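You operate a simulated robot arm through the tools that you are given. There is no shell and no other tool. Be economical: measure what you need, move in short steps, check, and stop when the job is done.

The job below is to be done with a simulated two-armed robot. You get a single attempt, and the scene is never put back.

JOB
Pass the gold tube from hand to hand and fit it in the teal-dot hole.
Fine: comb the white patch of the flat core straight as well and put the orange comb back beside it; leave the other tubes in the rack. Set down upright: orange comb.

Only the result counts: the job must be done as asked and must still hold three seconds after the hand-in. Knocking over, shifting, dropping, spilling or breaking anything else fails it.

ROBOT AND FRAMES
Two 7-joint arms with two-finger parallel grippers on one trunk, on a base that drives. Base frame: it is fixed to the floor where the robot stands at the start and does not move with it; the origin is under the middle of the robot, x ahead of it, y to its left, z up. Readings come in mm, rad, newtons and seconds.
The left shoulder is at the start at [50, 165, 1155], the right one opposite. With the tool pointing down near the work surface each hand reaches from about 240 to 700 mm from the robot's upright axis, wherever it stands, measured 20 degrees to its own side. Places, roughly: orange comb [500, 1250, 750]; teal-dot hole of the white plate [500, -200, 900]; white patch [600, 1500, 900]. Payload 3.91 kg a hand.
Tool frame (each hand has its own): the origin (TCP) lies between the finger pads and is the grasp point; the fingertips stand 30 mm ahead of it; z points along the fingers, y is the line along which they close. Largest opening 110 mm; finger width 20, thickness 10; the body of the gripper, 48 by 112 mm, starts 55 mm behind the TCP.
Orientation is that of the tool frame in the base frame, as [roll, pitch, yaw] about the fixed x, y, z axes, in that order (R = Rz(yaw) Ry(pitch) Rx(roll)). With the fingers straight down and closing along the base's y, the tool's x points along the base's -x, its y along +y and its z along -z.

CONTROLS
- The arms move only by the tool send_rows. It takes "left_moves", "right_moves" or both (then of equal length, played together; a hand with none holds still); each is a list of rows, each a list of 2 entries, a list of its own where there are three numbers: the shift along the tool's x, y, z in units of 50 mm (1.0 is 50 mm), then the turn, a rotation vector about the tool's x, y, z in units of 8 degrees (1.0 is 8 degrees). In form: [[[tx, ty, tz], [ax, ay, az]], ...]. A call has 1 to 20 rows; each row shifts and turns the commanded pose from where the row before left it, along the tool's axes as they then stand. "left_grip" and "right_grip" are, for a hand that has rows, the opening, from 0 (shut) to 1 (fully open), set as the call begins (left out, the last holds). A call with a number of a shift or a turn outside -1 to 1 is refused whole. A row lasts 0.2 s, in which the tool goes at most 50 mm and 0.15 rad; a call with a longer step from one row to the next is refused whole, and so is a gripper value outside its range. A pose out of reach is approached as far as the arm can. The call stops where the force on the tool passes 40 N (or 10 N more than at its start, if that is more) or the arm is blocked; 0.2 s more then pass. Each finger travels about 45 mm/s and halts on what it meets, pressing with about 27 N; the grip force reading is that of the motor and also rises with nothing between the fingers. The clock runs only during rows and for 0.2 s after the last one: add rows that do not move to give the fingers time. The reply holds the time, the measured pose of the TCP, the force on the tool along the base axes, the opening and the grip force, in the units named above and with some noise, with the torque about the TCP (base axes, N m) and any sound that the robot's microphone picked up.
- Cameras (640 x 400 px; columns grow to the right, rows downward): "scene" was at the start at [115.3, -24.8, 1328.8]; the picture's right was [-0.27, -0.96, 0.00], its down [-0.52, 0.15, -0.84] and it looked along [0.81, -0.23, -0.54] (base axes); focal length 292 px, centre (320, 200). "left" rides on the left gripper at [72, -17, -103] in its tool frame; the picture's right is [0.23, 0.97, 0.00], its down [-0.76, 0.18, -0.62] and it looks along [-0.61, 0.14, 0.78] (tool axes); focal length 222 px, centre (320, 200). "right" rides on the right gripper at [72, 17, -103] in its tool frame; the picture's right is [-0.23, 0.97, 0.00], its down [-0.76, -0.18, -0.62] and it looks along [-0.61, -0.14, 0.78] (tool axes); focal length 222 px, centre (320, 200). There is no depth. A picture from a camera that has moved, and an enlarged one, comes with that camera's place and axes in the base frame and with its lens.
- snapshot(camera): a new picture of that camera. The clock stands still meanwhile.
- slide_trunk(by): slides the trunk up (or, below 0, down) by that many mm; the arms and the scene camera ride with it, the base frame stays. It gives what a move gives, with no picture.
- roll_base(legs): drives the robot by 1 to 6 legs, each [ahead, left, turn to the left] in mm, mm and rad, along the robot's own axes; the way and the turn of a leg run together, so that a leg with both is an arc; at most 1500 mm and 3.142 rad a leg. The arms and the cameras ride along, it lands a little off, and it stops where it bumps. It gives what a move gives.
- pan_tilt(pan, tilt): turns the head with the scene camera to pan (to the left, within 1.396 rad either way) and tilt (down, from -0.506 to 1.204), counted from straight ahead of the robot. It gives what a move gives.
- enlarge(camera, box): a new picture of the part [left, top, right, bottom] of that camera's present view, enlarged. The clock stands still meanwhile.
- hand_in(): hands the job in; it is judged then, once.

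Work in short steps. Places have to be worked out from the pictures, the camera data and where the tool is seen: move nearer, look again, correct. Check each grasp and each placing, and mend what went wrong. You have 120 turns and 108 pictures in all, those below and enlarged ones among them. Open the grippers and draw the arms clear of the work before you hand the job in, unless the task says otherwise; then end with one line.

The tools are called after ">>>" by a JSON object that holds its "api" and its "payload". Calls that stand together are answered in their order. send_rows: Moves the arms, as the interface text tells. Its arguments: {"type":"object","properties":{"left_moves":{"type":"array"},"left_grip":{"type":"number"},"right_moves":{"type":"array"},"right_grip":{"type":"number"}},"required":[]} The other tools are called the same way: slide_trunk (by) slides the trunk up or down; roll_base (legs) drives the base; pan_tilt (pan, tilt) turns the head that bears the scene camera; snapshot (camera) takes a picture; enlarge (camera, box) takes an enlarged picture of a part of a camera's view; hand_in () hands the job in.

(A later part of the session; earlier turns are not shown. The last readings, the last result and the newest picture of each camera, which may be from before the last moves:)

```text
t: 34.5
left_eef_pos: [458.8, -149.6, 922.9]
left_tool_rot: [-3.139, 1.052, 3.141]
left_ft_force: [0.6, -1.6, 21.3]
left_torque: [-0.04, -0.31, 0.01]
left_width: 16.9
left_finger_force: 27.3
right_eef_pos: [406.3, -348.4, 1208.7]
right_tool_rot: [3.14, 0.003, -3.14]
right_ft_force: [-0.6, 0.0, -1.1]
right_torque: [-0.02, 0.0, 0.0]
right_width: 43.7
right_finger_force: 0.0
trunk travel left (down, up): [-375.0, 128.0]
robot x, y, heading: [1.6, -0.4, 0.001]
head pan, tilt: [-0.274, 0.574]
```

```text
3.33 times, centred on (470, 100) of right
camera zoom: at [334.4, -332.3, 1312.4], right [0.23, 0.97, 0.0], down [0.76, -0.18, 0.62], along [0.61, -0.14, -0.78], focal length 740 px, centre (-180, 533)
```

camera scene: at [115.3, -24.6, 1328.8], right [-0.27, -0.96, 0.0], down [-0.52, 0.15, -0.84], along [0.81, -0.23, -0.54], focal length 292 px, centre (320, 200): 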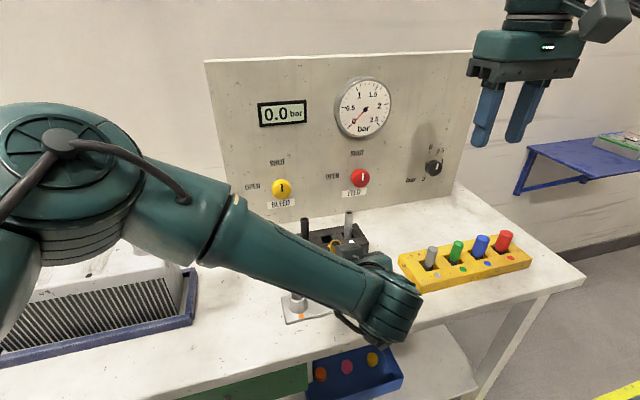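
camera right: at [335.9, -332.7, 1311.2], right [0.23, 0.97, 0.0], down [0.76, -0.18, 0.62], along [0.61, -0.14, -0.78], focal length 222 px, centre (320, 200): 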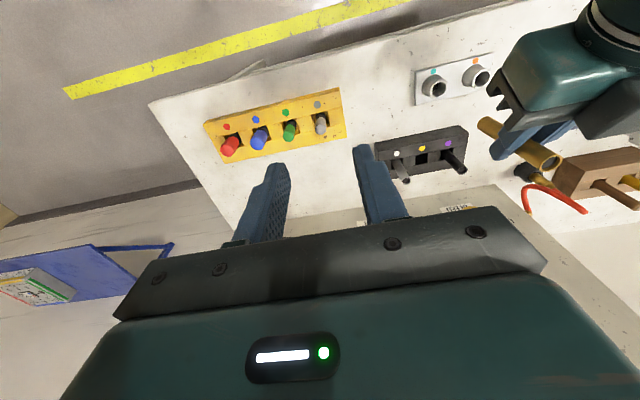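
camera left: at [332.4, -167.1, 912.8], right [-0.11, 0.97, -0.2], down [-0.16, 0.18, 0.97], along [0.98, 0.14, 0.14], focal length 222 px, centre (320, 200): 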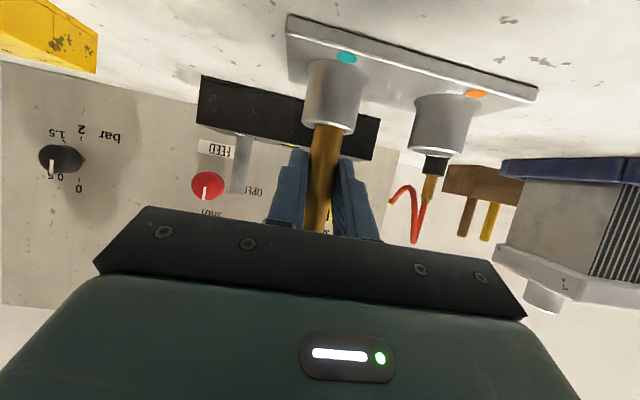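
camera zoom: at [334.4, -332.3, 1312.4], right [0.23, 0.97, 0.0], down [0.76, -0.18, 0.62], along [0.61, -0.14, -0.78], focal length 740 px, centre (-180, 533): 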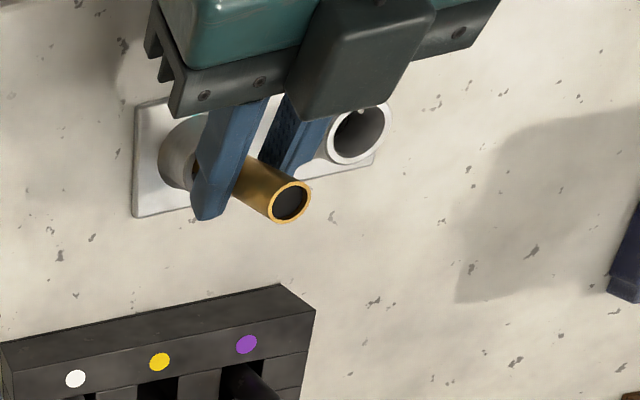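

Upward force of 21 N indicates the tube has bottomed (≈30 mm deep). I open the left hand and withdraw along its axis.

>>> {"api": "send_rows", "payload": {"left_moves": [[[-0.03, 0, -0.01], [0, 0, 0]], [[0, 0, 0], [0, 0, 0]], [[0, 0, 0], [0, 0, 0]], [[0, 0, 0], [0, 0, 0]], [[0, 0, -0.3], [0, 0, 0]], [[0, 0, -0.6], [0, 0, 0]], [[0, 0, -0.8], [0, 0, 0]], [[0, 0, 0], [0, 0, 0]]], "left_grip": 0.5}}

>>> {"api": "snapshot", "payload": {"camera": "left"}}

>>> {"api": "enlarge", "payload": {"camera": "right", "box": [400, 40, 540, 160]}}

```text
t: 36.4
left_eef_pos: [384.9, -145.7, 964.2]
left_tool_rot: [3.141, 1.045, 3.137]
left_ft_force: [-1.2, -0.4, 0.2]
left_torque: [-0.02, 0.02, -0.05]
left_width: 55.0
left_finger_force: 0.1
right_eef_pos: [407.7, -349.2, 1206.2]
right_tool_rot: [3.14, 0.0, -3.139]
right_ft_force: [-0.1, 0.3, -0.1]
right_torque: [0.0, 0.03, 0.02]
right_width: 43.9
right_finger_force: 0.2
trunk travel left (down, up): [-375.0, 128.0]
robot x, y, heading: [-0.4, 0.6, 0.001]
head pan, tilt: [-0.274, 0.574]
```

```text
72 pictures are left
camera left: at [257.6, -164.0, 954.6], right [-0.11, 0.97, -0.2], down [-0.15, 0.18, 0.97], along [0.98, 0.14, 0.13], focal length 222 px, centre (320, 200)
```

left: 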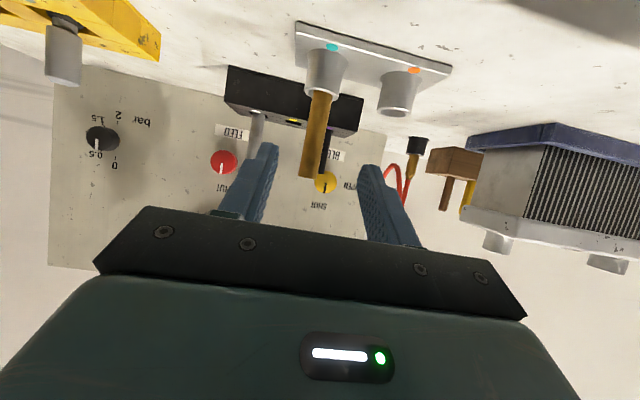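

```text
3.33 times, centred on (470, 100) of right
camera zoom: at [336.2, -332.8, 1311.4], right [0.23, 0.97, 0.0], down [0.76, -0.18, 0.62], along [0.61, -0.14, -0.78], focal length 740 px, centre (-180, 533)
```

zoom: 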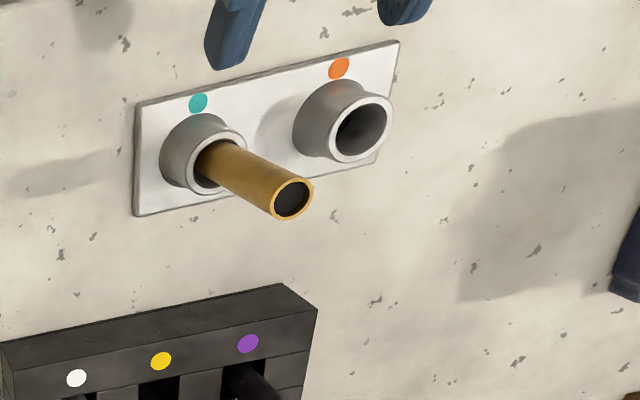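

The tube stands in the teal-dot socket, and the plate hasn't moved. Raise the left hand clear, bring it back to pointing down, and look at the left side of the scene.

>>> {"api": "send_rows", "payload": {"left_moves": [[[-0.7, 0, -0.4], [0, 0, 0]], [[-0.7, 0, -0.4], [0, 0, 0]], [[-0.7, 0, -0.4], [0, 0, 0]], [[-0.7, 0, -0.4], [0, 0, 0]], [[-0.4, 0.6, 0], [0, 0.9375, 0]], [[0, 0.8, 0], [0, 0.9375, 0]], [[0, 0.8, 0], [0, 0.9375, 0]], [[0, 0.8, 0], [0, 0.9375, 0]], [[0, 0.8, 0], [0, 0.9375, 0]], [[0, 0.6, 0], [0, 0.9375, 0]], [[0, 0.6, 0], [0, 0.9375, 0]], [[0, 0, 0], [0, 0.9375, 0]], [[0, 0, 0], [0, 0, 0]]]}}

>>> {"api": "snapshot", "payload": {"camera": "scene"}}

>>> {"api": "pan_tilt", "payload": {"pan": 0.9, "tilt": 0.5}}

>>> {"api": "snapshot", "payload": {"camera": "scene"}}

```text
t: 39.1
left_eef_pos: [396.4, 100.5, 1143.7]
left_tool_rot: [3.14, -0.005, 3.139]
left_ft_force: [0.3, 0.2, -0.1]
left_torque: [0.01, -0.02, 0.02]
left_width: 55.0
left_finger_force: 0.1
right_eef_pos: [408.5, -349.3, 1208.2]
right_tool_rot: [3.141, 0.0, -3.141]
right_ft_force: [0.0, -0.1, -0.3]
right_torque: [0.05, 0.01, 0.01]
right_width: 43.9
right_finger_force: 0.0
trunk travel left (down, up): [-375.0, 128.0]
robot x, y, heading: [-0.2, -0.4, -0.004]
head pan, tilt: [-0.274, 0.574]
```

```text
70 pictures are left
camera scene: at [115.1, -24.4, 1328.8], right [-0.27, -0.96, 0.0], down [-0.52, 0.15, -0.84], along [0.81, -0.23, -0.54], focal length 292 px, centre (320, 200)
```

scene: 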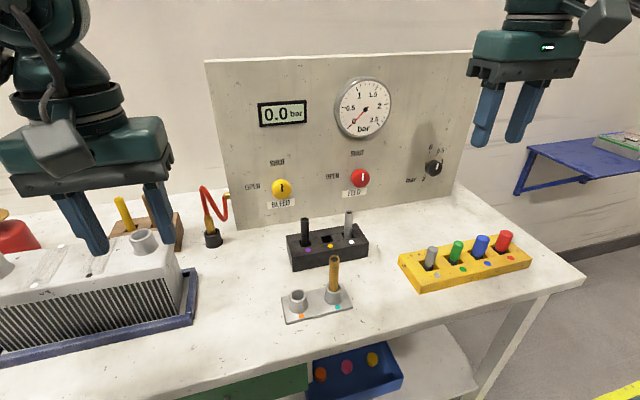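

```text
t: 40.5
left_eef_pos: [397.6, 100.7, 1143.5]
left_tool_rot: [3.139, -0.002, 3.138]
left_ft_force: [0.7, 0.3, 0.6]
left_torque: [-0.03, -0.01, 0.01]
left_width: 55.2
left_finger_force: 0.0
right_eef_pos: [407.9, -348.9, 1207.2]
right_tool_rot: [3.141, 0.0, -3.141]
right_ft_force: [0.6, -0.3, 0.6]
right_torque: [-0.01, 0.0, 0.04]
right_width: 44.1
right_finger_force: 0.1
trunk travel left (down, up): [-375.0, 128.0]
robot x, y, heading: [0.1, 1.8, -0.002]
head pan, tilt: [0.901, 0.499]
```

```text
69 pictures are left
camera scene: at [86.0, 70.6, 1335.6], right [0.78, -0.62, 0.0], down [-0.3, -0.38, -0.88], along [0.55, 0.69, -0.48], focal length 292 px, centre (320, 200)
```

scene: 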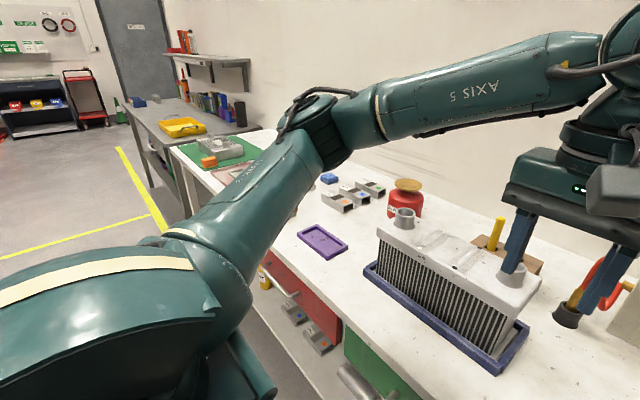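

The tube is seated in the teal hole. Next the comb and core lie far to the left; I drive 700 mm left first, arms above the table items, then look.

>>> {"api": "roll_base", "payload": {"legs": [[0, 700, 0]]}}

>>> {"api": "snapshot", "payload": {"camera": "scene"}}

```text
t: 44.4
left_eef_pos: [389.8, 810.8, 1144.1]
left_tool_rot: [-3.141, -0.003, -3.133]
left_ft_force: [-0.3, 0.5, -0.8]
left_torque: [0.0, 0.02, -0.03]
left_width: 54.9
left_finger_force: 0.1
right_eef_pos: [408.3, 359.7, 1207.5]
right_tool_rot: [3.14, -0.001, -3.124]
right_ft_force: [0.6, 0.8, -0.1]
right_torque: [0.03, 0.01, 0.03]
right_width: 43.8
right_finger_force: 0.2
trunk travel left (down, up): [-375.0, 128.0]
robot x, y, heading: [-6.0, 702.2, 0.012]
head pan, tilt: [0.901, 0.499]
```

```text
68 pictures are left
camera scene: at [79.8, 775.7, 1335.5], right [0.79, -0.61, 0.0], down [-0.29, -0.38, -0.88], along [0.54, 0.7, -0.48], focal length 292 px, centre (320, 200)
```

scene: 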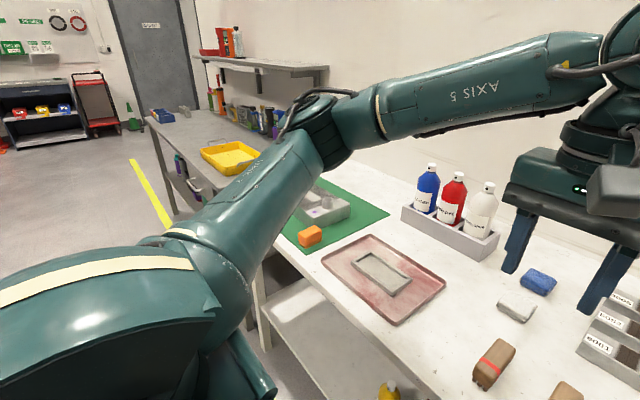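

The mat with the orange item and the core is further left. Drive on another 500 mm.

>>> {"api": "roll_base", "payload": {"legs": [[0, 500, -0.012]]}}

>>> {"api": "pan_tilt", "payload": {"pan": 0.25, "tilt": 0.75}}

>>> {"api": "snapshot", "payload": {"camera": "scene"}}

>>> {"api": "snapshot", "payload": {"camera": "left"}}

```text
t: 47.3
left_eef_pos: [384.7, 1304.5, 1144.3]
left_tool_rot: [3.141, -0.003, -3.134]
left_ft_force: [-0.3, -0.5, -0.3]
left_torque: [-0.04, 0.01, -0.01]
left_width: 54.8
left_finger_force: 0.1
right_eef_pos: [400.4, 852.7, 1206.9]
right_tool_rot: [-3.141, 0.0, -3.131]
right_ft_force: [0.6, -0.4, 0.1]
right_torque: [-0.03, 0.0, -0.01]
right_width: 44.3
right_finger_force: 0.1
trunk travel left (down, up): [-375.0, 128.0]
robot x, y, heading: [-9.8, 1198.0, 0.013]
head pan, tilt: [0.901, 0.499]
```

```text
t: 48.3
left_eef_pos: [384.0, 1303.7, 1144.0]
left_tool_rot: [3.14, -0.003, -3.134]
left_ft_force: [-0.3, -0.7, -0.1]
left_torque: [-0.04, 0.03, -0.02]
left_width: 54.9
left_finger_force: 0.0
right_eef_pos: [400.3, 852.7, 1207.2]
right_tool_rot: [-3.141, -0.001, -3.133]
right_ft_force: [0.0, -0.3, -0.8]
right_torque: [-0.03, -0.02, 0.01]
right_width: 43.8
right_finger_force: 0.0
trunk travel left (down, up): [-375.0, 128.0]
robot x, y, heading: [-10.4, 1200.0, 0.007]
head pan, tilt: [0.25, 0.75]
```

```text
67 pictures are left
camera scene: at [98.3, 1219.5, 1313.6], right [0.26, -0.97, 0.0], down [-0.66, -0.18, -0.73], along [0.71, 0.19, -0.68], focal length 292 px, centre (320, 200)
```

scene: 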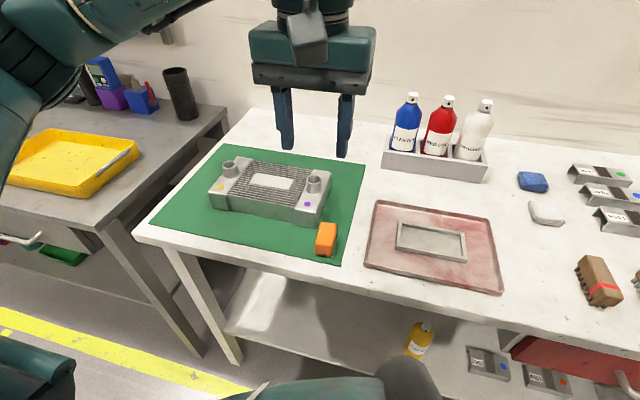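

```text
66 pictures are left
camera left: at [311.9, 1284.7, 1248.7], right [-0.23, 0.97, 0.0], down [0.76, 0.18, 0.62], along [0.6, 0.15, -0.78], focal length 222 px, centre (320, 200)
```

left: 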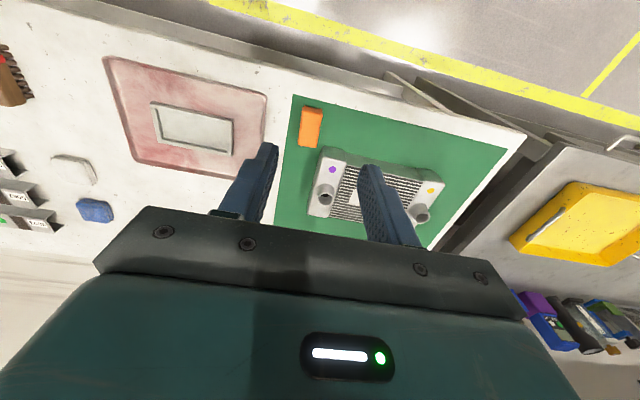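

The flat core with its white patch and the orange comb are on the green mat. Enlarge both.

>>> {"api": "enlarge", "payload": {"camera": "scene", "box": [190, 140, 370, 270]}}

>>> {"api": "enlarge", "payload": {"camera": "left", "box": [280, 80, 460, 240]}}

>>> {"api": "enlarge", "payload": {"camera": "scene", "box": [300, 210, 350, 270]}}

```text
3.08 times, centred on (280, 205) of scene
camera zoom: at [98.3, 1219.5, 1313.6], right [0.26, -0.97, 0.0], down [-0.66, -0.18, -0.73], along [0.71, 0.19, -0.68], focal length 899 px, centre (443, 185)
```

zoom: 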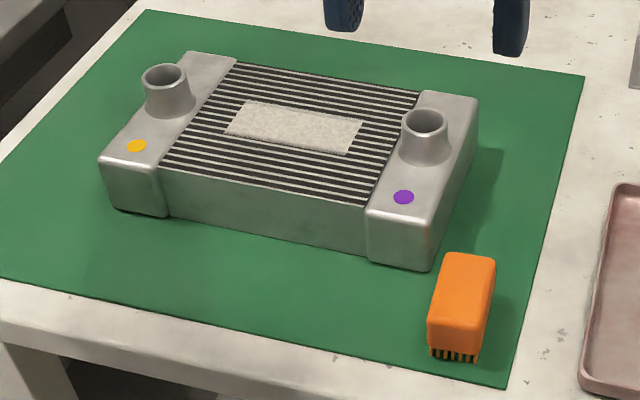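

```text
2.50 times, centred on (370, 160) of left
camera zoom: at [311.9, 1284.7, 1248.7], right [-0.23, 0.97, 0.0], down [0.76, 0.18, 0.62], along [0.6, 0.15, -0.78], focal length 555 px, centre (195, 300)
```

zoom: 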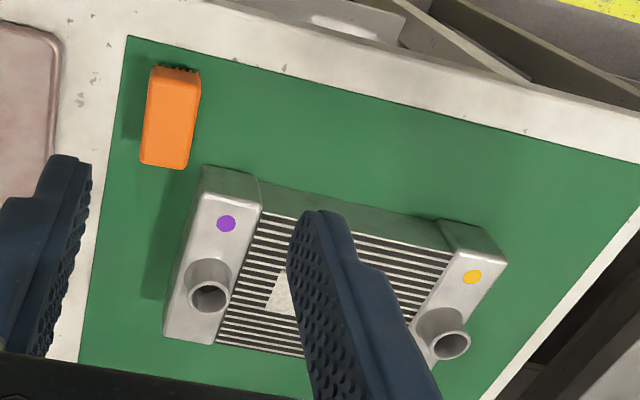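

```text
6.67 times, centred on (325, 240) of scene
camera zoom: at [98.3, 1219.5, 1313.6], right [0.26, -0.97, 0.0], down [-0.66, -0.18, -0.73], along [0.71, 0.19, -0.68], focal length 1948 px, centre (287, -67)
```

zoom: 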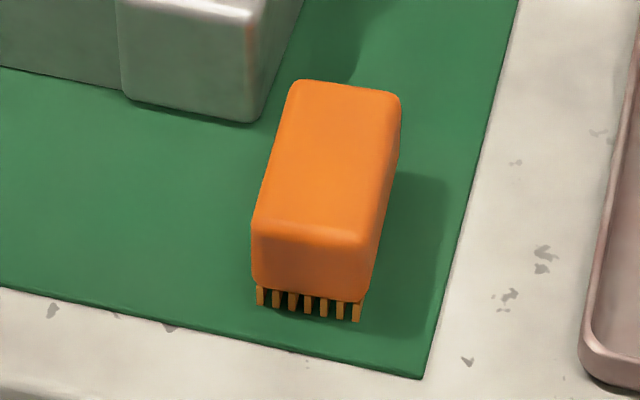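

Estimates: comb centre (447,1301), 56 long in x, 33 wide in y, top ≈895; core fins run along y with top ≈902, x 492–620, y 1379–1528; white patch x 537–575, y 1408–1498. The comb must be turned 90°, so I test whether the left hand can make that turn above the patch.

>>> {"api": "send_rows", "payload": {"left_moves": [[[-0.69, 0.6, 0], [0, 0, 0]], [[-0.69, 0.6, 0], [0, 0, 0]], [[-0.69, 0.6, 0], [0, 0, 0]], [[-0.69, 0.6, 0], [0, 0, 0]], [[-0.69, 0.6, 0], [0, 0, 0]], [[0, 0, 0], [0, 0, -0.9375]], [[0, 0, 0], [0, 0, -0.9375]], [[0, 0, 0], [0, 0, -0.9375]], [[0, 0, 0], [0, 0, -0.9375]], [[0, 0, 0], [0, 0, -0.9375]], [[0, 0, 0], [0, 0, -0.9375]], [[0, 0, 0], [0, 0, -0.9375]], [[0, 0, 0], [0, 0, -0.9375]], [[0, 0, 0], [0, 0, -0.9375]], [[0, 0, 0], [0, 0, -0.9375]], [[0, 0, 0], [0, 0, -0.9375]], [[0, 0, 0], [0, 0, -0.9375]], [[0, 0, 0], [0, 0, 0]]]}}

>>> {"api": "snapshot", "payload": {"camera": "left"}}

```text
t: 52.1
left_eef_pos: [556.4, 1455.1, 1144.4]
left_tool_rot: [3.137, 0.002, -1.563]
left_ft_force: [0.1, 0.9, -0.5]
left_torque: [0.01, 0.04, -0.03]
left_width: 55.1
left_finger_force: 0.1
right_eef_pos: [399.9, 852.7, 1207.9]
right_tool_rot: [3.141, 0.001, -3.132]
right_ft_force: [0.1, 0.8, 0.0]
right_torque: [-0.03, 0.02, -0.02]
right_width: 44.1
right_finger_force: 0.0
trunk travel left (down, up): [-375.0, 128.0]
robot x, y, heading: [-8.5, 1199.8, 0.011]
head pan, tilt: [0.25, 0.75]
```

```text
62 pictures are left
camera left: at [573.2, 1381.1, 1248.0], right [-0.97, -0.24, 0.0], down [-0.18, 0.76, 0.62], along [-0.15, 0.61, -0.78], focal length 222 px, centre (320, 200)
```

left: 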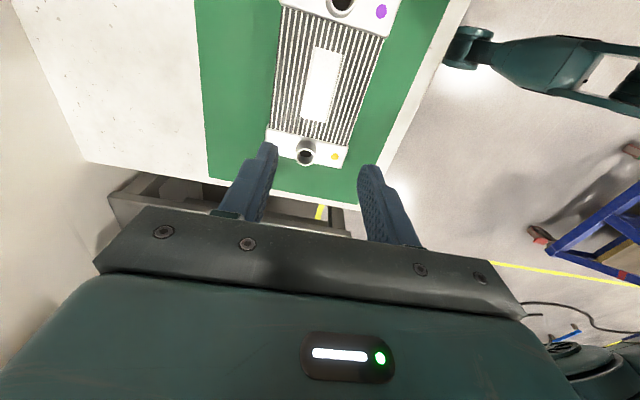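

The turn works. I enlarge this straight-on view of the core to refine the patch and see the fins.

>>> {"api": "enlarge", "payload": {"camera": "left", "box": [250, 0, 410, 180]}}

>>> {"api": "enlarge", "payload": {"camera": "scene", "box": [230, 155, 310, 210]}}

```text
2.22 times, centred on (330, 90) of left
camera zoom: at [573.2, 1381.1, 1248.0], right [-0.97, -0.24, 0.0], down [-0.18, 0.76, 0.62], along [-0.15, 0.61, -0.78], focal length 494 px, centre (298, 444)
```

zoom: 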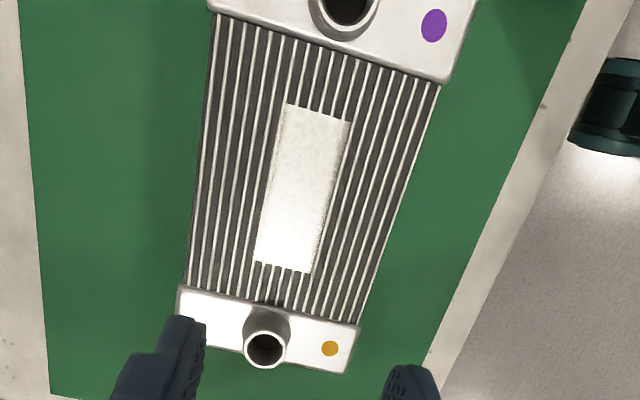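

```text
7.27 times, centred on (270, 182) of scene
camera zoom: at [98.3, 1219.4, 1313.6], right [0.26, -0.97, 0.0], down [-0.66, -0.18, -0.73], along [0.71, 0.19, -0.68], focal length 2126 px, centre (684, 327)
```

zoom: 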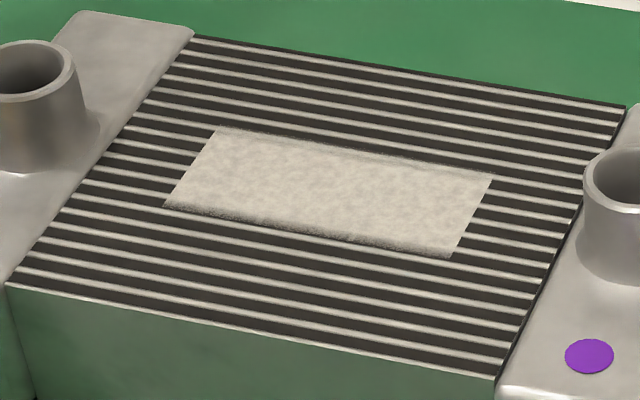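

Both views agree: patch x 535–575, y 1407–1500. I turn the hand back and go above the comb, then look closer.

>>> {"api": "send_rows", "payload": {"left_moves": [[[0, 0, 0], [0, 0, 0.9375]], [[0, 0, 0], [0, 0, 0.9375]], [[0, 0, 0], [0, 0, 0.9375]], [[0, 0, 0], [0, 0, 0.9375]], [[0, 0, 0], [0, 0, 0.9375]], [[0, 0, 0], [0, 0, 0.9375]], [[0, 0, 0], [0, 0, 0.9375]], [[0, 0, 0], [0, 0, 0.9375]], [[0, 0, 0], [0, 0, 0.9375]], [[0, 0, 0], [0, 0, 0.9375]], [[0, 0, 0], [0, 0, 0.9375]], [[0, 0, 0], [0, 0, 0.9375]], [[0.436, -0.616, 0.4], [0, 0, 0]], [[0.436, -0.616, 0.4], [0, 0, 0]], [[0.436, -0.616, 0.4], [0, 0, 0]], [[0.436, -0.616, 0.4], [0, 0, 0]], [[0.436, -0.616, 0.4], [0, 0, 0]], [[0, 0, 0], [0, 0, 0]]], "left_grip": 0.55}}

>>> {"api": "enlarge", "payload": {"camera": "left", "box": [200, 0, 440, 200]}}

>>> {"api": "enlarge", "payload": {"camera": "scene", "box": [290, 190, 370, 270]}}

```text
t: 55.9
left_eef_pos: [446.0, 1300.3, 1044.8]
left_tool_rot: [-3.141, -0.003, -3.135]
left_ft_force: [0.0, 0.3, -0.6]
left_torque: [-0.01, 0.01, -0.02]
left_width: 60.4
left_finger_force: 0.2
right_eef_pos: [400.7, 853.6, 1206.9]
right_tool_rot: [3.141, 0.0, -3.131]
right_ft_force: [-0.1, 0.5, 0.0]
right_torque: [0.03, -0.01, -0.02]
right_width: 44.0
right_finger_force: 0.1
trunk travel left (down, up): [-375.0, 128.0]
robot x, y, heading: [-14.3, 1200.8, 0.013]
head pan, tilt: [0.25, 0.75]
```

```text
2.00 times, centred on (320, 100) of left
camera zoom: at [373.4, 1282.0, 1149.2], right [-0.23, 0.97, 0.0], down [0.76, 0.18, 0.62], along [0.6, 0.15, -0.78], focal length 444 px, centre (320, 400)
```

zoom: 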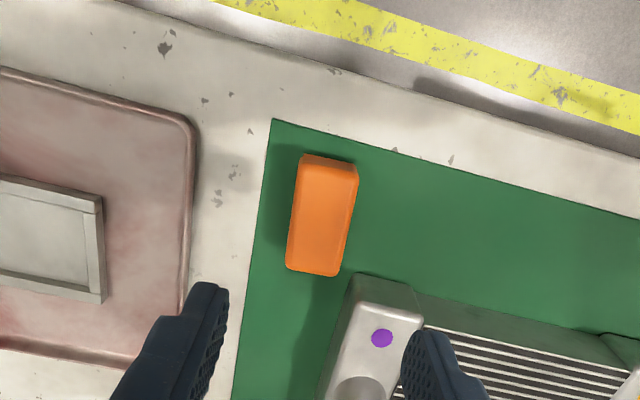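

```text
5.00 times, centred on (330, 230) of scene
camera zoom: at [98.3, 1219.6, 1313.6], right [0.26, -0.97, 0.0], down [-0.66, -0.18, -0.73], along [0.71, 0.19, -0.68], focal length 1461 px, centre (270, 50)
```

zoom: 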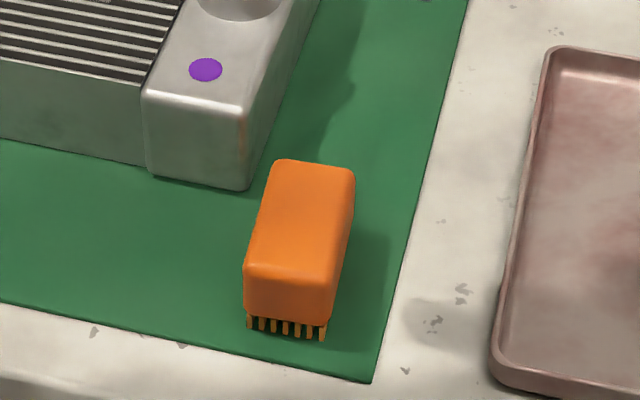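

Comb centre ≈(450,1300), turned ~3.5°. I align the hand and descend to z≈900 (fingertips ~870).

>>> {"api": "send_rows", "payload": {"left_moves": [[[-0.07, 0, 0.6], [0, 0, -0.38]], [[0, 0, 0.7], [0, 0, 0]], [[0, 0, 0.7], [0, 0, 0]], [[0, 0, 0.5], [0, 0, 0]], [[0, 0, 0.4], [0, 0, 0]], [[0, 0, 0], [0, 0, 0]]]}}

>>> {"api": "enlarge", "payload": {"camera": "left", "box": [200, 50, 440, 250]}}

>>> {"api": "enlarge", "payload": {"camera": "scene", "box": [280, 170, 380, 270]}}

```text
t: 57.3
left_eef_pos: [450.0, 1301.2, 898.4]
left_tool_rot: [3.14, -0.003, -3.083]
left_ft_force: [0.1, -0.6, -1.0]
left_torque: [-0.01, 0.03, 0.0]
left_width: 60.3
left_finger_force: 0.2
right_eef_pos: [399.7, 853.6, 1208.2]
right_tool_rot: [-3.138, 0.0, -3.13]
right_ft_force: [0.3, -0.1, -0.3]
right_torque: [0.01, 0.0, 0.0]
right_width: 44.0
right_finger_force: 0.0
trunk travel left (down, up): [-375.0, 128.0]
robot x, y, heading: [-10.5, 1199.5, 0.013]
head pan, tilt: [0.25, 0.75]
```

```text
2.00 times, centred on (320, 150) of left
camera zoom: at [378.0, 1278.5, 1003.5], right [-0.28, 0.96, 0.0], down [0.75, 0.22, 0.62], along [0.59, 0.18, -0.78], focal length 444 px, centre (320, 300)
```

zoom: 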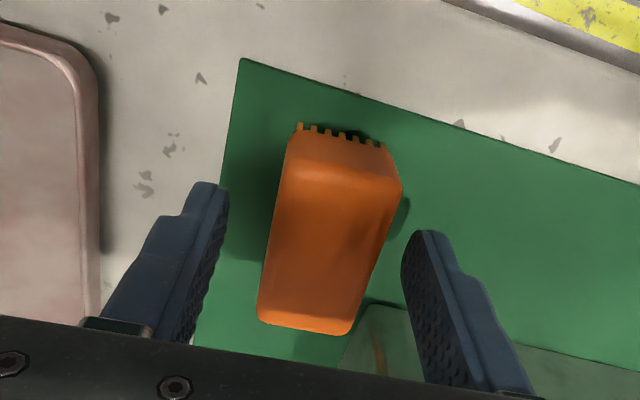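

```text
4.00 times, centred on (330, 220) of scene
camera zoom: at [98.3, 1219.4, 1313.6], right [0.26, -0.97, 0.0], down [-0.66, -0.18, -0.73], along [0.71, 0.19, -0.68], focal length 1169 px, centre (280, 120)
```

zoom: 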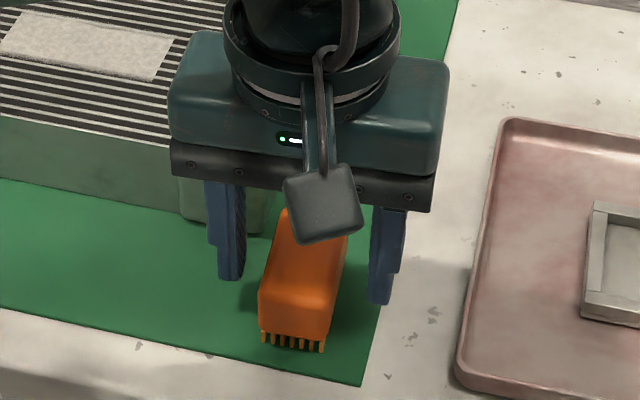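

The comb lies between the fingers. Close gently.

>>> {"api": "send_rows", "payload": {"left_moves": [[[0, 0, 0], [0, 0, 0]], [[0, 0, 0], [0, 0, 0]], [[0, 0, 0], [0, 0, 0]], [[0, 0, 0], [0, 0, 0]]], "left_grip": 0.0}}

>>> {"api": "send_rows", "payload": {"left_moves": [[[0, 0, -0.2], [0, 0, 0]], [[0, 0, -0.4], [0, 0, 0]], [[0, 0, -0.8], [0, 0, 0]], [[0, 0, -0.8], [0, 0, 0]], [[0, 0, 0], [0, 0, 0]]]}}

>>> {"api": "enlarge", "payload": {"camera": "scene", "box": [280, 130, 380, 230]}}

>>> {"api": "enlarge", "payload": {"camera": "left", "box": [240, 90, 420, 250]}}

```text
t: 58.3
left_eef_pos: [450.6, 1300.6, 899.6]
left_tool_rot: [3.14, -0.005, -3.084]
left_ft_force: [0.4, 0.2, -0.7]
left_torque: [0.01, -0.04, 0.03]
left_width: 32.9
left_finger_force: 26.9
right_eef_pos: [400.3, 853.5, 1206.6]
right_tool_rot: [3.141, -0.001, -3.131]
right_ft_force: [-0.1, -0.9, -0.7]
right_torque: [0.04, -0.01, -0.01]
right_width: 43.9
right_finger_force: 0.0
trunk travel left (down, up): [-375.0, 128.0]
robot x, y, heading: [-11.3, 1199.5, 0.009]
head pan, tilt: [0.25, 0.75]
```

```text
t: 59.5
left_eef_pos: [450.6, 1299.7, 1008.1]
left_tool_rot: [3.14, -0.005, -3.082]
left_ft_force: [-0.6, -0.1, -0.4]
left_torque: [0.05, -0.01, -0.01]
left_width: 33.1
left_finger_force: 27.2
right_eef_pos: [400.0, 852.8, 1207.1]
right_tool_rot: [3.141, 0.001, -3.13]
right_ft_force: [0.0, -0.5, 0.1]
right_torque: [0.03, 0.0, 0.0]
right_width: 44.0
right_finger_force: 0.1
trunk travel left (down, up): [-375.0, 128.0]
robot x, y, heading: [-15.0, 1199.2, 0.013]
head pan, tilt: [0.25, 0.75]
```

```text
4.00 times, centred on (330, 180) of scene
camera zoom: at [98.5, 1219.5, 1313.6], right [0.26, -0.97, 0.0], down [-0.66, -0.18, -0.73], along [0.71, 0.19, -0.68], focal length 1169 px, centre (280, 280)
```

zoom: 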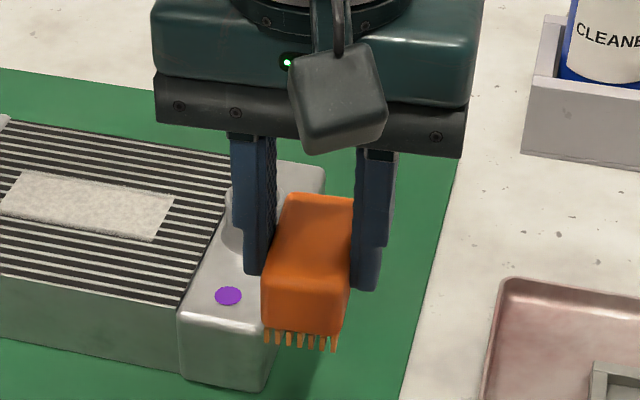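

```text
2.50 times, centred on (330, 170) of left
camera zoom: at [379.4, 1277.5, 1113.4], right [-0.28, 0.96, 0.0], down [0.75, 0.22, 0.62], along [0.59, 0.18, -0.78], focal length 555 px, centre (295, 275)
```

zoom: 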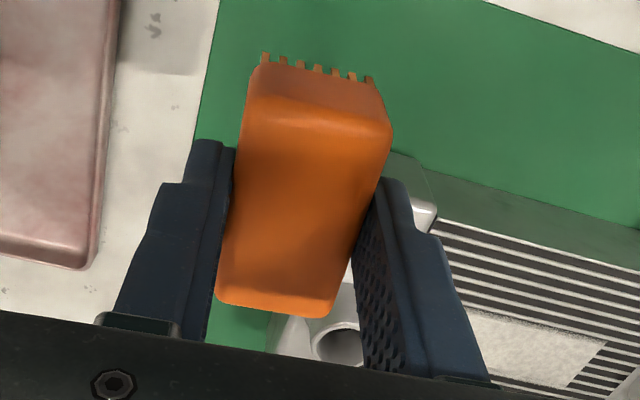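

The comb is held (33 mm) and level. I raise it, turn it 87° so its length lies along the fins, and carry it above the purple-side end of the patch.

>>> {"api": "send_rows", "payload": {"left_moves": [[[0, 0, -0.6], [0, 0, -0.902]], [[0, 0, 0], [0, 0, -0.902]], [[0, 0, 0], [0, 0, -0.902]], [[0, 0, 0], [0, 0, -0.902]], [[0, 0, 0], [0, 0, -0.902]], [[0, 0, 0], [0, 0, -0.902]], [[0, 0, 0], [0, 0, -0.902]], [[0, 0, 0], [0, 0, -0.902]], [[0, 0, 0], [0, 0, -0.902]], [[0, 0, 0], [0, 0, -0.902]], [[0, 0, 0], [0, 0, -0.902]], [[0, 0, 0], [0, 0, -0.902]], [[-0.565, -0.5225, 0], [0, 0, 0]], [[-0.565, -0.5225, 0], [0, 0, 0]], [[-0.565, -0.5225, 0], [0, 0, 0]], [[-0.565, -0.5225, 0], [0, 0, 0]], [[0, 0, 0], [0, 0, 0]]]}}

>>> {"api": "enlarge", "payload": {"camera": "left", "box": [220, 0, 420, 220]}}

>>> {"api": "enlarge", "payload": {"camera": "scene", "box": [190, 60, 370, 230]}}

```text
t: 63.1
left_eef_pos: [555.0, 1412.8, 1038.8]
left_tool_rot: [3.139, 0.002, -1.57]
left_ft_force: [-0.1, 0.2, -0.3]
left_torque: [-0.01, -0.06, -0.01]
left_width: 33.1
left_finger_force: 26.8
right_eef_pos: [400.4, 851.6, 1207.6]
right_tool_rot: [-3.14, -0.001, -3.131]
right_ft_force: [0.4, -0.4, -0.1]
right_torque: [-0.03, 0.01, 0.0]
right_width: 43.7
right_finger_force: 0.3
trunk travel left (down, up): [-375.0, 128.0]
robot x, y, heading: [-9.2, 1202.3, 0.01]
head pan, tilt: [0.25, 0.75]
```

```text
1.82 times, centred on (320, 110) of left
camera zoom: at [572.6, 1338.4, 1142.4], right [-0.97, -0.23, 0.0], down [-0.18, 0.76, 0.62], along [-0.14, 0.61, -0.78], focal length 404 px, centre (320, 364)
```

zoom: 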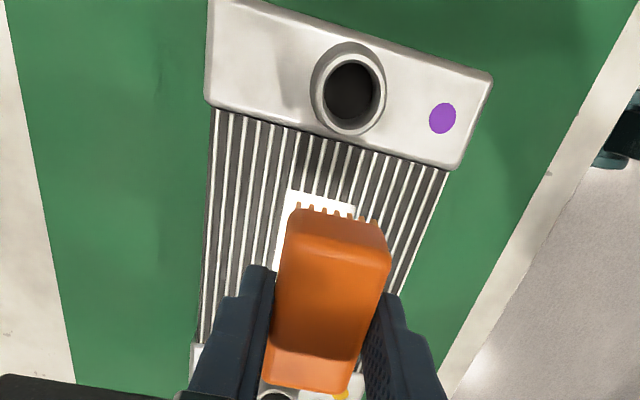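

```text
2.35 times, centred on (280, 145) of scene
camera zoom: at [98.3, 1219.3, 1313.6], right [0.26, -0.97, 0.0], down [-0.66, -0.18, -0.73], along [0.71, 0.19, -0.68], focal length 688 px, centre (414, 329)
```

zoom: 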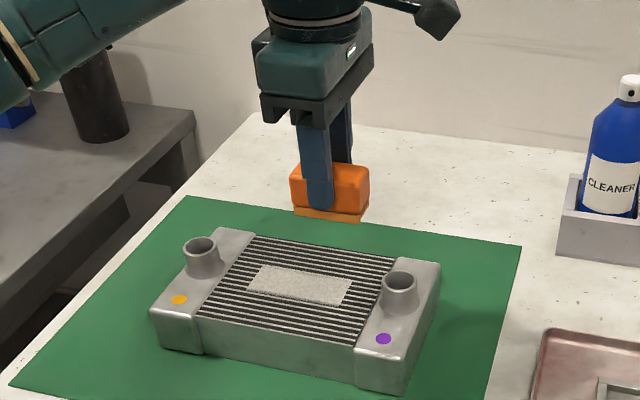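

The teeth are ridges along the comb's length, now parallel to the fins. I lower to just above the fins, then feel for contact slowly.

>>> {"api": "send_rows", "payload": {"left_moves": [[[0, 0, 0.6], [0, 0, 0]], [[0, 0, 0.6], [0, 0, 0]], [[0, 0, 0.4], [0, 0, 0]], [[0, 0, 0.1], [0, 0, 0]], [[0, 0, 0.03], [0, 0, 0]], [[0, 0, 0.03], [0, 0, 0]], [[0, 0, 0], [0, 0, 0]]]}}

>>> {"api": "enlarge", "payload": {"camera": "scene", "box": [220, 140, 340, 230]}}

```text
t: 64.7
left_eef_pos: [555.7, 1413.2, 950.5]
left_tool_rot: [3.138, 0.002, -1.571]
left_ft_force: [-0.3, -0.1, -0.7]
left_torque: [-0.05, -0.06, -0.01]
left_width: 32.9
left_finger_force: 27.0
right_eef_pos: [399.6, 853.2, 1206.5]
right_tool_rot: [-3.142, 0.002, -3.131]
right_ft_force: [-0.4, 0.4, 0.0]
right_torque: [-0.05, -0.02, 0.0]
right_width: 44.1
right_finger_force: 0.0
trunk travel left (down, up): [-375.0, 128.0]
robot x, y, heading: [-11.5, 1195.9, 0.012]
head pan, tilt: [0.25, 0.75]
```

```text
4.44 times, centred on (280, 185) of scene
camera zoom: at [98.4, 1219.4, 1313.6], right [0.26, -0.97, 0.0], down [-0.66, -0.18, -0.73], along [0.71, 0.19, -0.68], focal length 1299 px, centre (498, 267)
```

zoom: 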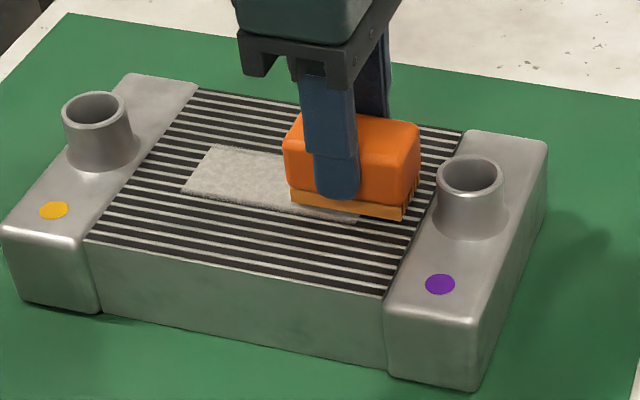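

Just above the fins with no contact. Ease down in 0.5–1 mm steps.

>>> {"api": "send_rows", "payload": {"left_moves": [[[0, 0, 0.02], [0, 0, 0]], [[0, 0, 0.02], [0, 0, 0]], [[0, 0, 0.02], [0, 0, 0]], [[0, 0, 0], [0, 0, 0]]]}}

```text
t: 65.7
left_eef_pos: [555.0, 1412.6, 948.4]
left_tool_rot: [3.138, 0.002, -1.571]
left_ft_force: [1.3, -0.2, 1.2]
left_torque: [-0.06, -0.02, -0.02]
left_width: 32.9
left_finger_force: 26.9
right_eef_pos: [400.4, 853.1, 1206.9]
right_tool_rot: [-3.14, 0.0, -3.13]
right_ft_force: [0.4, 0.4, 0.0]
right_torque: [-0.01, -0.05, 0.0]
right_width: 43.8
right_finger_force: 0.1
trunk travel left (down, up): [-375.0, 128.0]
robot x, y, heading: [-13.1, 1196.5, 0.015]
head pan, tilt: [0.25, 0.75]
```

>>> {"api": "send_rows", "payload": {"left_moves": [[[0, 0, 0.02], [0, 0, 0]], [[0, 0, 0.02], [0, 0, 0]], [[0, 0, 0.02], [0, 0, 0]], [[0, 0, 0], [0, 0, 0]]]}}

>>> {"api": "enlarge", "payload": {"camera": "scene", "box": [240, 150, 320, 210]}}

```text
t: 66.7
left_eef_pos: [554.7, 1413.0, 947.5]
left_tool_rot: [-3.139, 0.001, -1.57]
left_ft_force: [3.2, 2.1, 23.0]
left_torque: [-0.17, -0.09, -0.01]
left_width: 33.0
left_finger_force: 27.1
right_eef_pos: [398.2, 852.2, 1206.9]
right_tool_rot: [3.14, 0.002, -3.131]
right_ft_force: [-0.5, 0.2, 0.2]
right_torque: [0.01, -0.02, -0.07]
right_width: 43.9
right_finger_force: 0.0
trunk travel left (down, up): [-375.0, 128.0]
robot x, y, heading: [-14.6, 1195.6, 0.012]
head pan, tilt: [0.25, 0.75]
```

```text
6.67 times, centred on (280, 180) of scene
camera zoom: at [96.5, 1219.0, 1314.1], right [0.26, -0.97, 0.0], down [-0.66, -0.17, -0.73], along [0.71, 0.19, -0.68], focal length 1948 px, centre (587, 333)
```

zoom: 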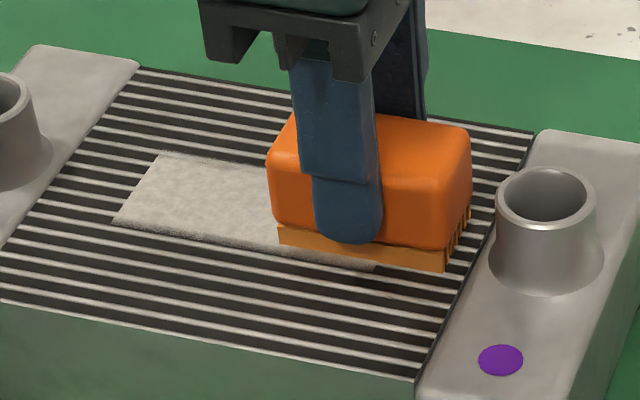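

Contact at TCP z≈947.8 with 23 N; I relax to ~10 N and stroke along the fins toward the yellow side.

>>> {"api": "send_rows", "payload": {"left_moves": [[[0, 0, -0.026], [0, 0, 0]], [[0, 0, 0], [0, 0, 0]], [[-0.1, 0, 0], [0, 0, 0]], [[-0.1, 0, 0], [0, 0, 0]], [[-0.1, 0, 0], [0, 0, 0]], [[-0.1, 0, 0], [0, 0, 0]], [[0, 0, 0], [0, 0, 0]]]}}

>>> {"api": "enlarge", "payload": {"camera": "scene", "box": [240, 150, 320, 210]}}

```text
t: 68.3
left_eef_pos: [553.4, 1431.4, 947.3]
left_tool_rot: [-3.141, 0.001, -1.571]
left_ft_force: [-0.4, -6.8, 20.5]
left_torque: [-0.39, 0.03, -0.01]
left_width: 33.0
left_finger_force: 27.2
right_eef_pos: [397.5, 852.3, 1208.1]
right_tool_rot: [3.141, 0.002, -3.132]
right_ft_force: [0.4, 0.3, -0.1]
right_torque: [-0.01, 0.04, -0.01]
right_width: 44.0
right_finger_force: 0.1
trunk travel left (down, up): [-375.0, 128.0]
robot x, y, heading: [-13.0, 1200.3, 0.01]
head pan, tilt: [0.25, 0.75]
```

```text
6.67 times, centred on (280, 180) of scene
camera zoom: at [96.2, 1217.9, 1313.9], right [0.26, -0.97, 0.0], down [-0.66, -0.17, -0.73], along [0.71, 0.19, -0.68], focal length 1948 px, centre (587, 333)
```

zoom: 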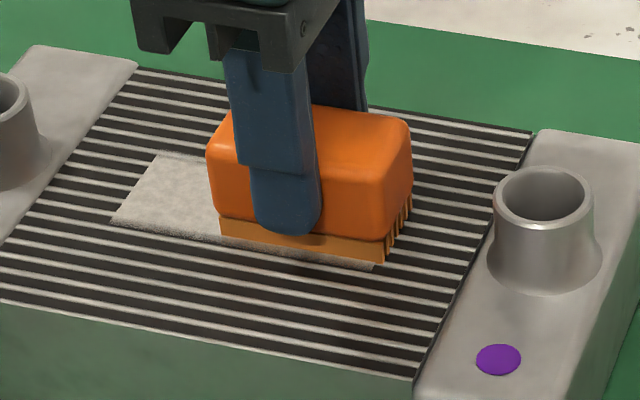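

Stroke is proceeding (drag ~7 N, core unmoved). Continue with slightly less pressure to the yellow end.

>>> {"api": "send_rows", "payload": {"left_moves": [[[-0.1, 0, -0.01], [0, 0, 0]], [[-0.1, 0, 0], [0, 0, 0]], [[-0.1, 0, 0], [0, 0, 0]], [[-0.1, 0, 0], [0, 0, 0]], [[-0.1, 0, 0], [0, 0, 0]], [[-0.1, 0, 0], [0, 0, 0]], [[-0.1, 0, 0], [0, 0, 0]], [[-0.1, 0, 0], [0, 0, 0]], [[-0.1, 0, 0], [0, 0, 0]], [[-0.1, 0, 0], [0, 0, 0]], [[-0.1, 0, 0], [0, 0, 0]], [[-0.1, 0, 0], [0, 0, 0]], [[-0.06, 0, 0], [0, 0, 0]], [[0, 0, 0], [0, 0, 0]]]}}

>>> {"api": "enlarge", "payload": {"camera": "scene", "box": [230, 150, 320, 215]}}

```text
t: 71.3
left_eef_pos: [555.2, 1493.4, 946.2]
left_tool_rot: [3.138, 0.003, -1.569]
left_ft_force: [-0.4, -3.0, 10.5]
left_torque: [-0.11, -0.03, -0.03]
left_width: 33.0
left_finger_force: 26.9
right_eef_pos: [400.7, 852.5, 1207.9]
right_tool_rot: [3.14, 0.0, -3.132]
right_ft_force: [0.3, 0.8, 0.4]
right_torque: [-0.02, 0.02, 0.0]
right_width: 43.7
right_finger_force: 0.0
trunk travel left (down, up): [-375.0, 128.0]
robot x, y, heading: [-7.3, 1195.9, 0.013]
head pan, tilt: [0.25, 0.75]
```

```text
6.15 times, centred on (275, 182) of scene
camera zoom: at [97.3, 1218.5, 1313.7], right [0.26, -0.97, 0.0], down [-0.66, -0.17, -0.73], along [0.71, 0.19, -0.68], focal length 1799 px, centre (597, 308)
```

zoom: 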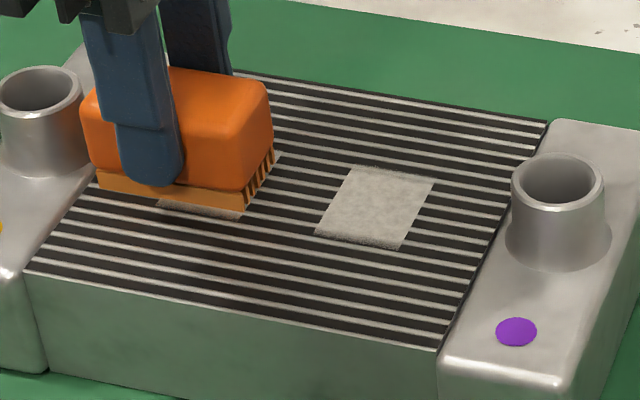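

The middle of the patch is straight; some remains near the start and at the end. I lift 20 mm to see what is left.

>>> {"api": "send_rows", "payload": {"left_moves": [[[0, 0, -0.2], [0, 0, 0]], [[0, 0, -0.6], [0, 0, 0]], [[0, 0, 0], [0, 0, 0]]]}}

>>> {"api": "enlarge", "payload": {"camera": "scene", "box": [230, 150, 320, 215]}}

```text
t: 72.1
left_eef_pos: [554.6, 1495.2, 988.4]
left_tool_rot: [3.136, 0.003, -1.569]
left_ft_force: [-0.4, -0.5, 0.0]
left_torque: [-0.02, -0.02, 0.0]
left_width: 32.8
left_finger_force: 27.1
right_eef_pos: [399.8, 853.8, 1206.8]
right_tool_rot: [3.141, 0.001, -3.131]
right_ft_force: [0.1, 0.3, 0.8]
right_torque: [0.01, 0.02, 0.02]
right_width: 44.1
right_finger_force: 0.1
trunk travel left (down, up): [-375.0, 128.0]
robot x, y, heading: [-14.3, 1201.0, 0.009]
head pan, tilt: [0.25, 0.75]
```

```text
6.15 times, centred on (275, 182) of scene
camera zoom: at [98.4, 1219.5, 1313.5], right [0.26, -0.97, 0.0], down [-0.66, -0.18, -0.73], along [0.71, 0.19, -0.68], focal length 1799 px, centre (597, 308)
```

zoom: 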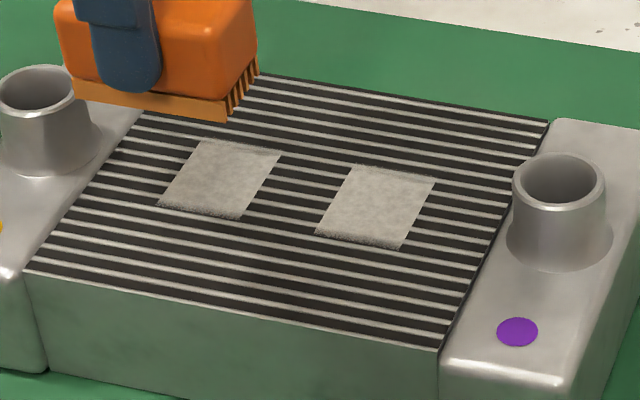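

Two end portions remain, likely because the stroke must run fully across them. I reposition to y≈1499 and stroke back the other way at the same light pressure.

>>> {"api": "send_rows", "payload": {"left_moves": [[[-0.09, 0, 0], [0, 0, 0]], [[0, 0, 0.4], [0, 0, 0]], [[0, 0, 0.3], [0, 0, 0]], [[0, 0, 0.06], [0, 0, 0]], [[0, 0, 0.04], [0, 0, 0]], [[0, 0, 0], [0, 0, 0]]]}}

>>> {"api": "enlarge", "payload": {"camera": "scene", "box": [220, 150, 310, 215]}}

```text
t: 73.5
left_eef_pos: [555.3, 1500.9, 949.4]
left_tool_rot: [3.141, 0.001, -1.572]
left_ft_force: [1.9, 1.7, 7.1]
left_torque: [0.28, -0.07, -0.05]
left_width: 32.8
left_finger_force: 26.7
right_eef_pos: [398.9, 852.8, 1207.2]
right_tool_rot: [3.139, -0.001, -3.131]
right_ft_force: [0.4, -0.3, -0.4]
right_torque: [-0.02, -0.01, -0.01]
right_width: 44.1
right_finger_force: 0.1
trunk travel left (down, up): [-375.0, 128.0]
robot x, y, heading: [-10.4, 1196.9, 0.009]
head pan, tilt: [0.25, 0.75]
```

```text
6.15 times, centred on (265, 182) of scene
camera zoom: at [97.8, 1219.1, 1313.8], right [0.26, -0.97, 0.0], down [-0.66, -0.17, -0.73], along [0.71, 0.19, -0.68], focal length 1799 px, centre (658, 308)
```

zoom: 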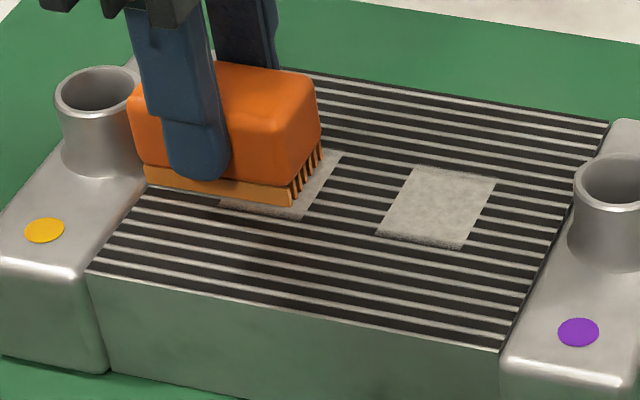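

Contact at 7 N, with the comb's end just at the tank edge. Stroke back along -y over the whole patch.

>>> {"api": "send_rows", "payload": {"left_moves": [[[0.1, 0, 0], [0, 0, 0]], [[0.1, 0, 0], [0, 0, 0]], [[0.1, 0, 0], [0, 0, 0]], [[0.1, 0, 0], [0, 0, 0]], [[0.1, 0, 0], [0, 0, 0]], [[0.1, 0, 0], [0, 0, 0]], [[0.1, 0, 0], [0, 0, 0]], [[0.1, 0, 0], [0, 0, 0]], [[0.1, 0, 0], [0, 0, 0]], [[0, 0, 0], [0, 0, 0]]]}}

>>> {"api": "enlarge", "payload": {"camera": "scene", "box": [220, 150, 310, 215]}}

```text
t: 75.7
left_eef_pos: [554.7, 1454.4, 949.1]
left_tool_rot: [3.14, 0.002, -1.57]
left_ft_force: [1.1, 4.1, 11.9]
left_torque: [0.16, -0.04, 0.0]
left_width: 33.2
left_finger_force: 27.0
right_eef_pos: [399.4, 853.1, 1207.6]
right_tool_rot: [-3.141, 0.001, -3.132]
right_ft_force: [-0.3, -0.2, 0.3]
right_torque: [0.04, 0.0, 0.02]
right_width: 43.7
right_finger_force: 0.1
trunk travel left (down, up): [-375.0, 128.0]
robot x, y, heading: [-10.1, 1198.9, 0.007]
head pan, tilt: [0.25, 0.75]
```

```text
6.15 times, centred on (265, 182) of scene
camera zoom: at [97.2, 1219.3, 1313.8], right [0.26, -0.97, 0.0], down [-0.66, -0.18, -0.73], along [0.71, 0.19, -0.68], focal length 1799 px, centre (658, 308)
```

zoom: 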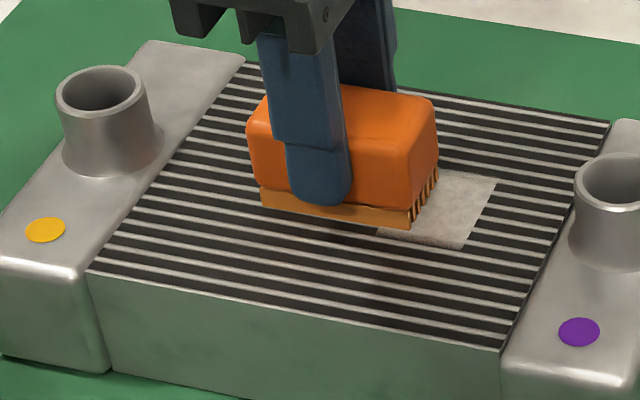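

The yellow-side portion is straight now. Continue to about y=1408.

>>> {"api": "send_rows", "payload": {"left_moves": [[[0.1, 0, 0], [0, 0, 0]], [[0.1, 0, 0], [0, 0, 0]], [[0.1, 0, 0], [0, 0, 0]], [[0.1, 0, 0], [0, 0, 0]], [[0.1, 0, 0], [0, 0, 0]], [[0.1, 0, 0], [0, 0, 0]], [[0.1, 0, 0], [0, 0, 0]], [[0.1, 0, 0], [0, 0, 0]], [[0.08, 0, 0], [0, 0, 0]], [[0.04, 0, 0], [0, 0, 0]], [[0, 0, 0], [0, 0, 0]]]}}

>>> {"api": "enlarge", "payload": {"camera": "scene", "box": [230, 150, 320, 215]}}

```text
t: 78.1
left_eef_pos: [554.3, 1409.5, 947.9]
left_tool_rot: [3.139, 0.002, -1.571]
left_ft_force: [0.8, 4.2, 9.8]
left_torque: [0.1, -0.08, 0.05]
left_width: 33.2
left_finger_force: 26.8
right_eef_pos: [399.0, 852.9, 1207.8]
right_tool_rot: [3.141, -0.001, -3.13]
right_ft_force: [0.7, 0.4, 0.4]
right_torque: [0.0, -0.03, -0.01]
right_width: 43.8
right_finger_force: 0.1
trunk travel left (down, up): [-375.0, 128.0]
robot x, y, heading: [-13.0, 1196.5, 0.011]
head pan, tilt: [0.25, 0.75]
```

```text
6.15 times, centred on (275, 182) of scene
camera zoom: at [97.4, 1219.4, 1313.7], right [0.26, -0.97, 0.0], down [-0.66, -0.18, -0.73], along [0.71, 0.19, -0.68], focal length 1799 px, centre (597, 308)
```

zoom: 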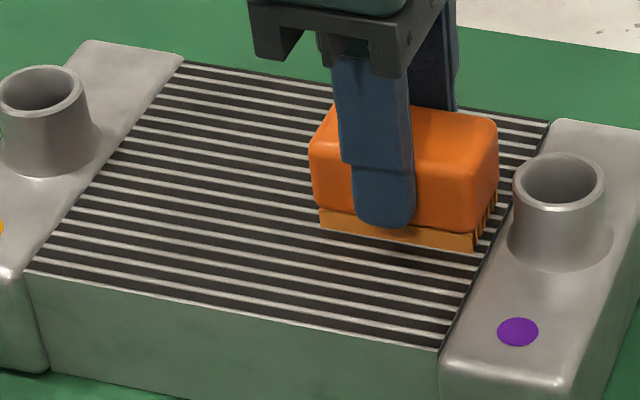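

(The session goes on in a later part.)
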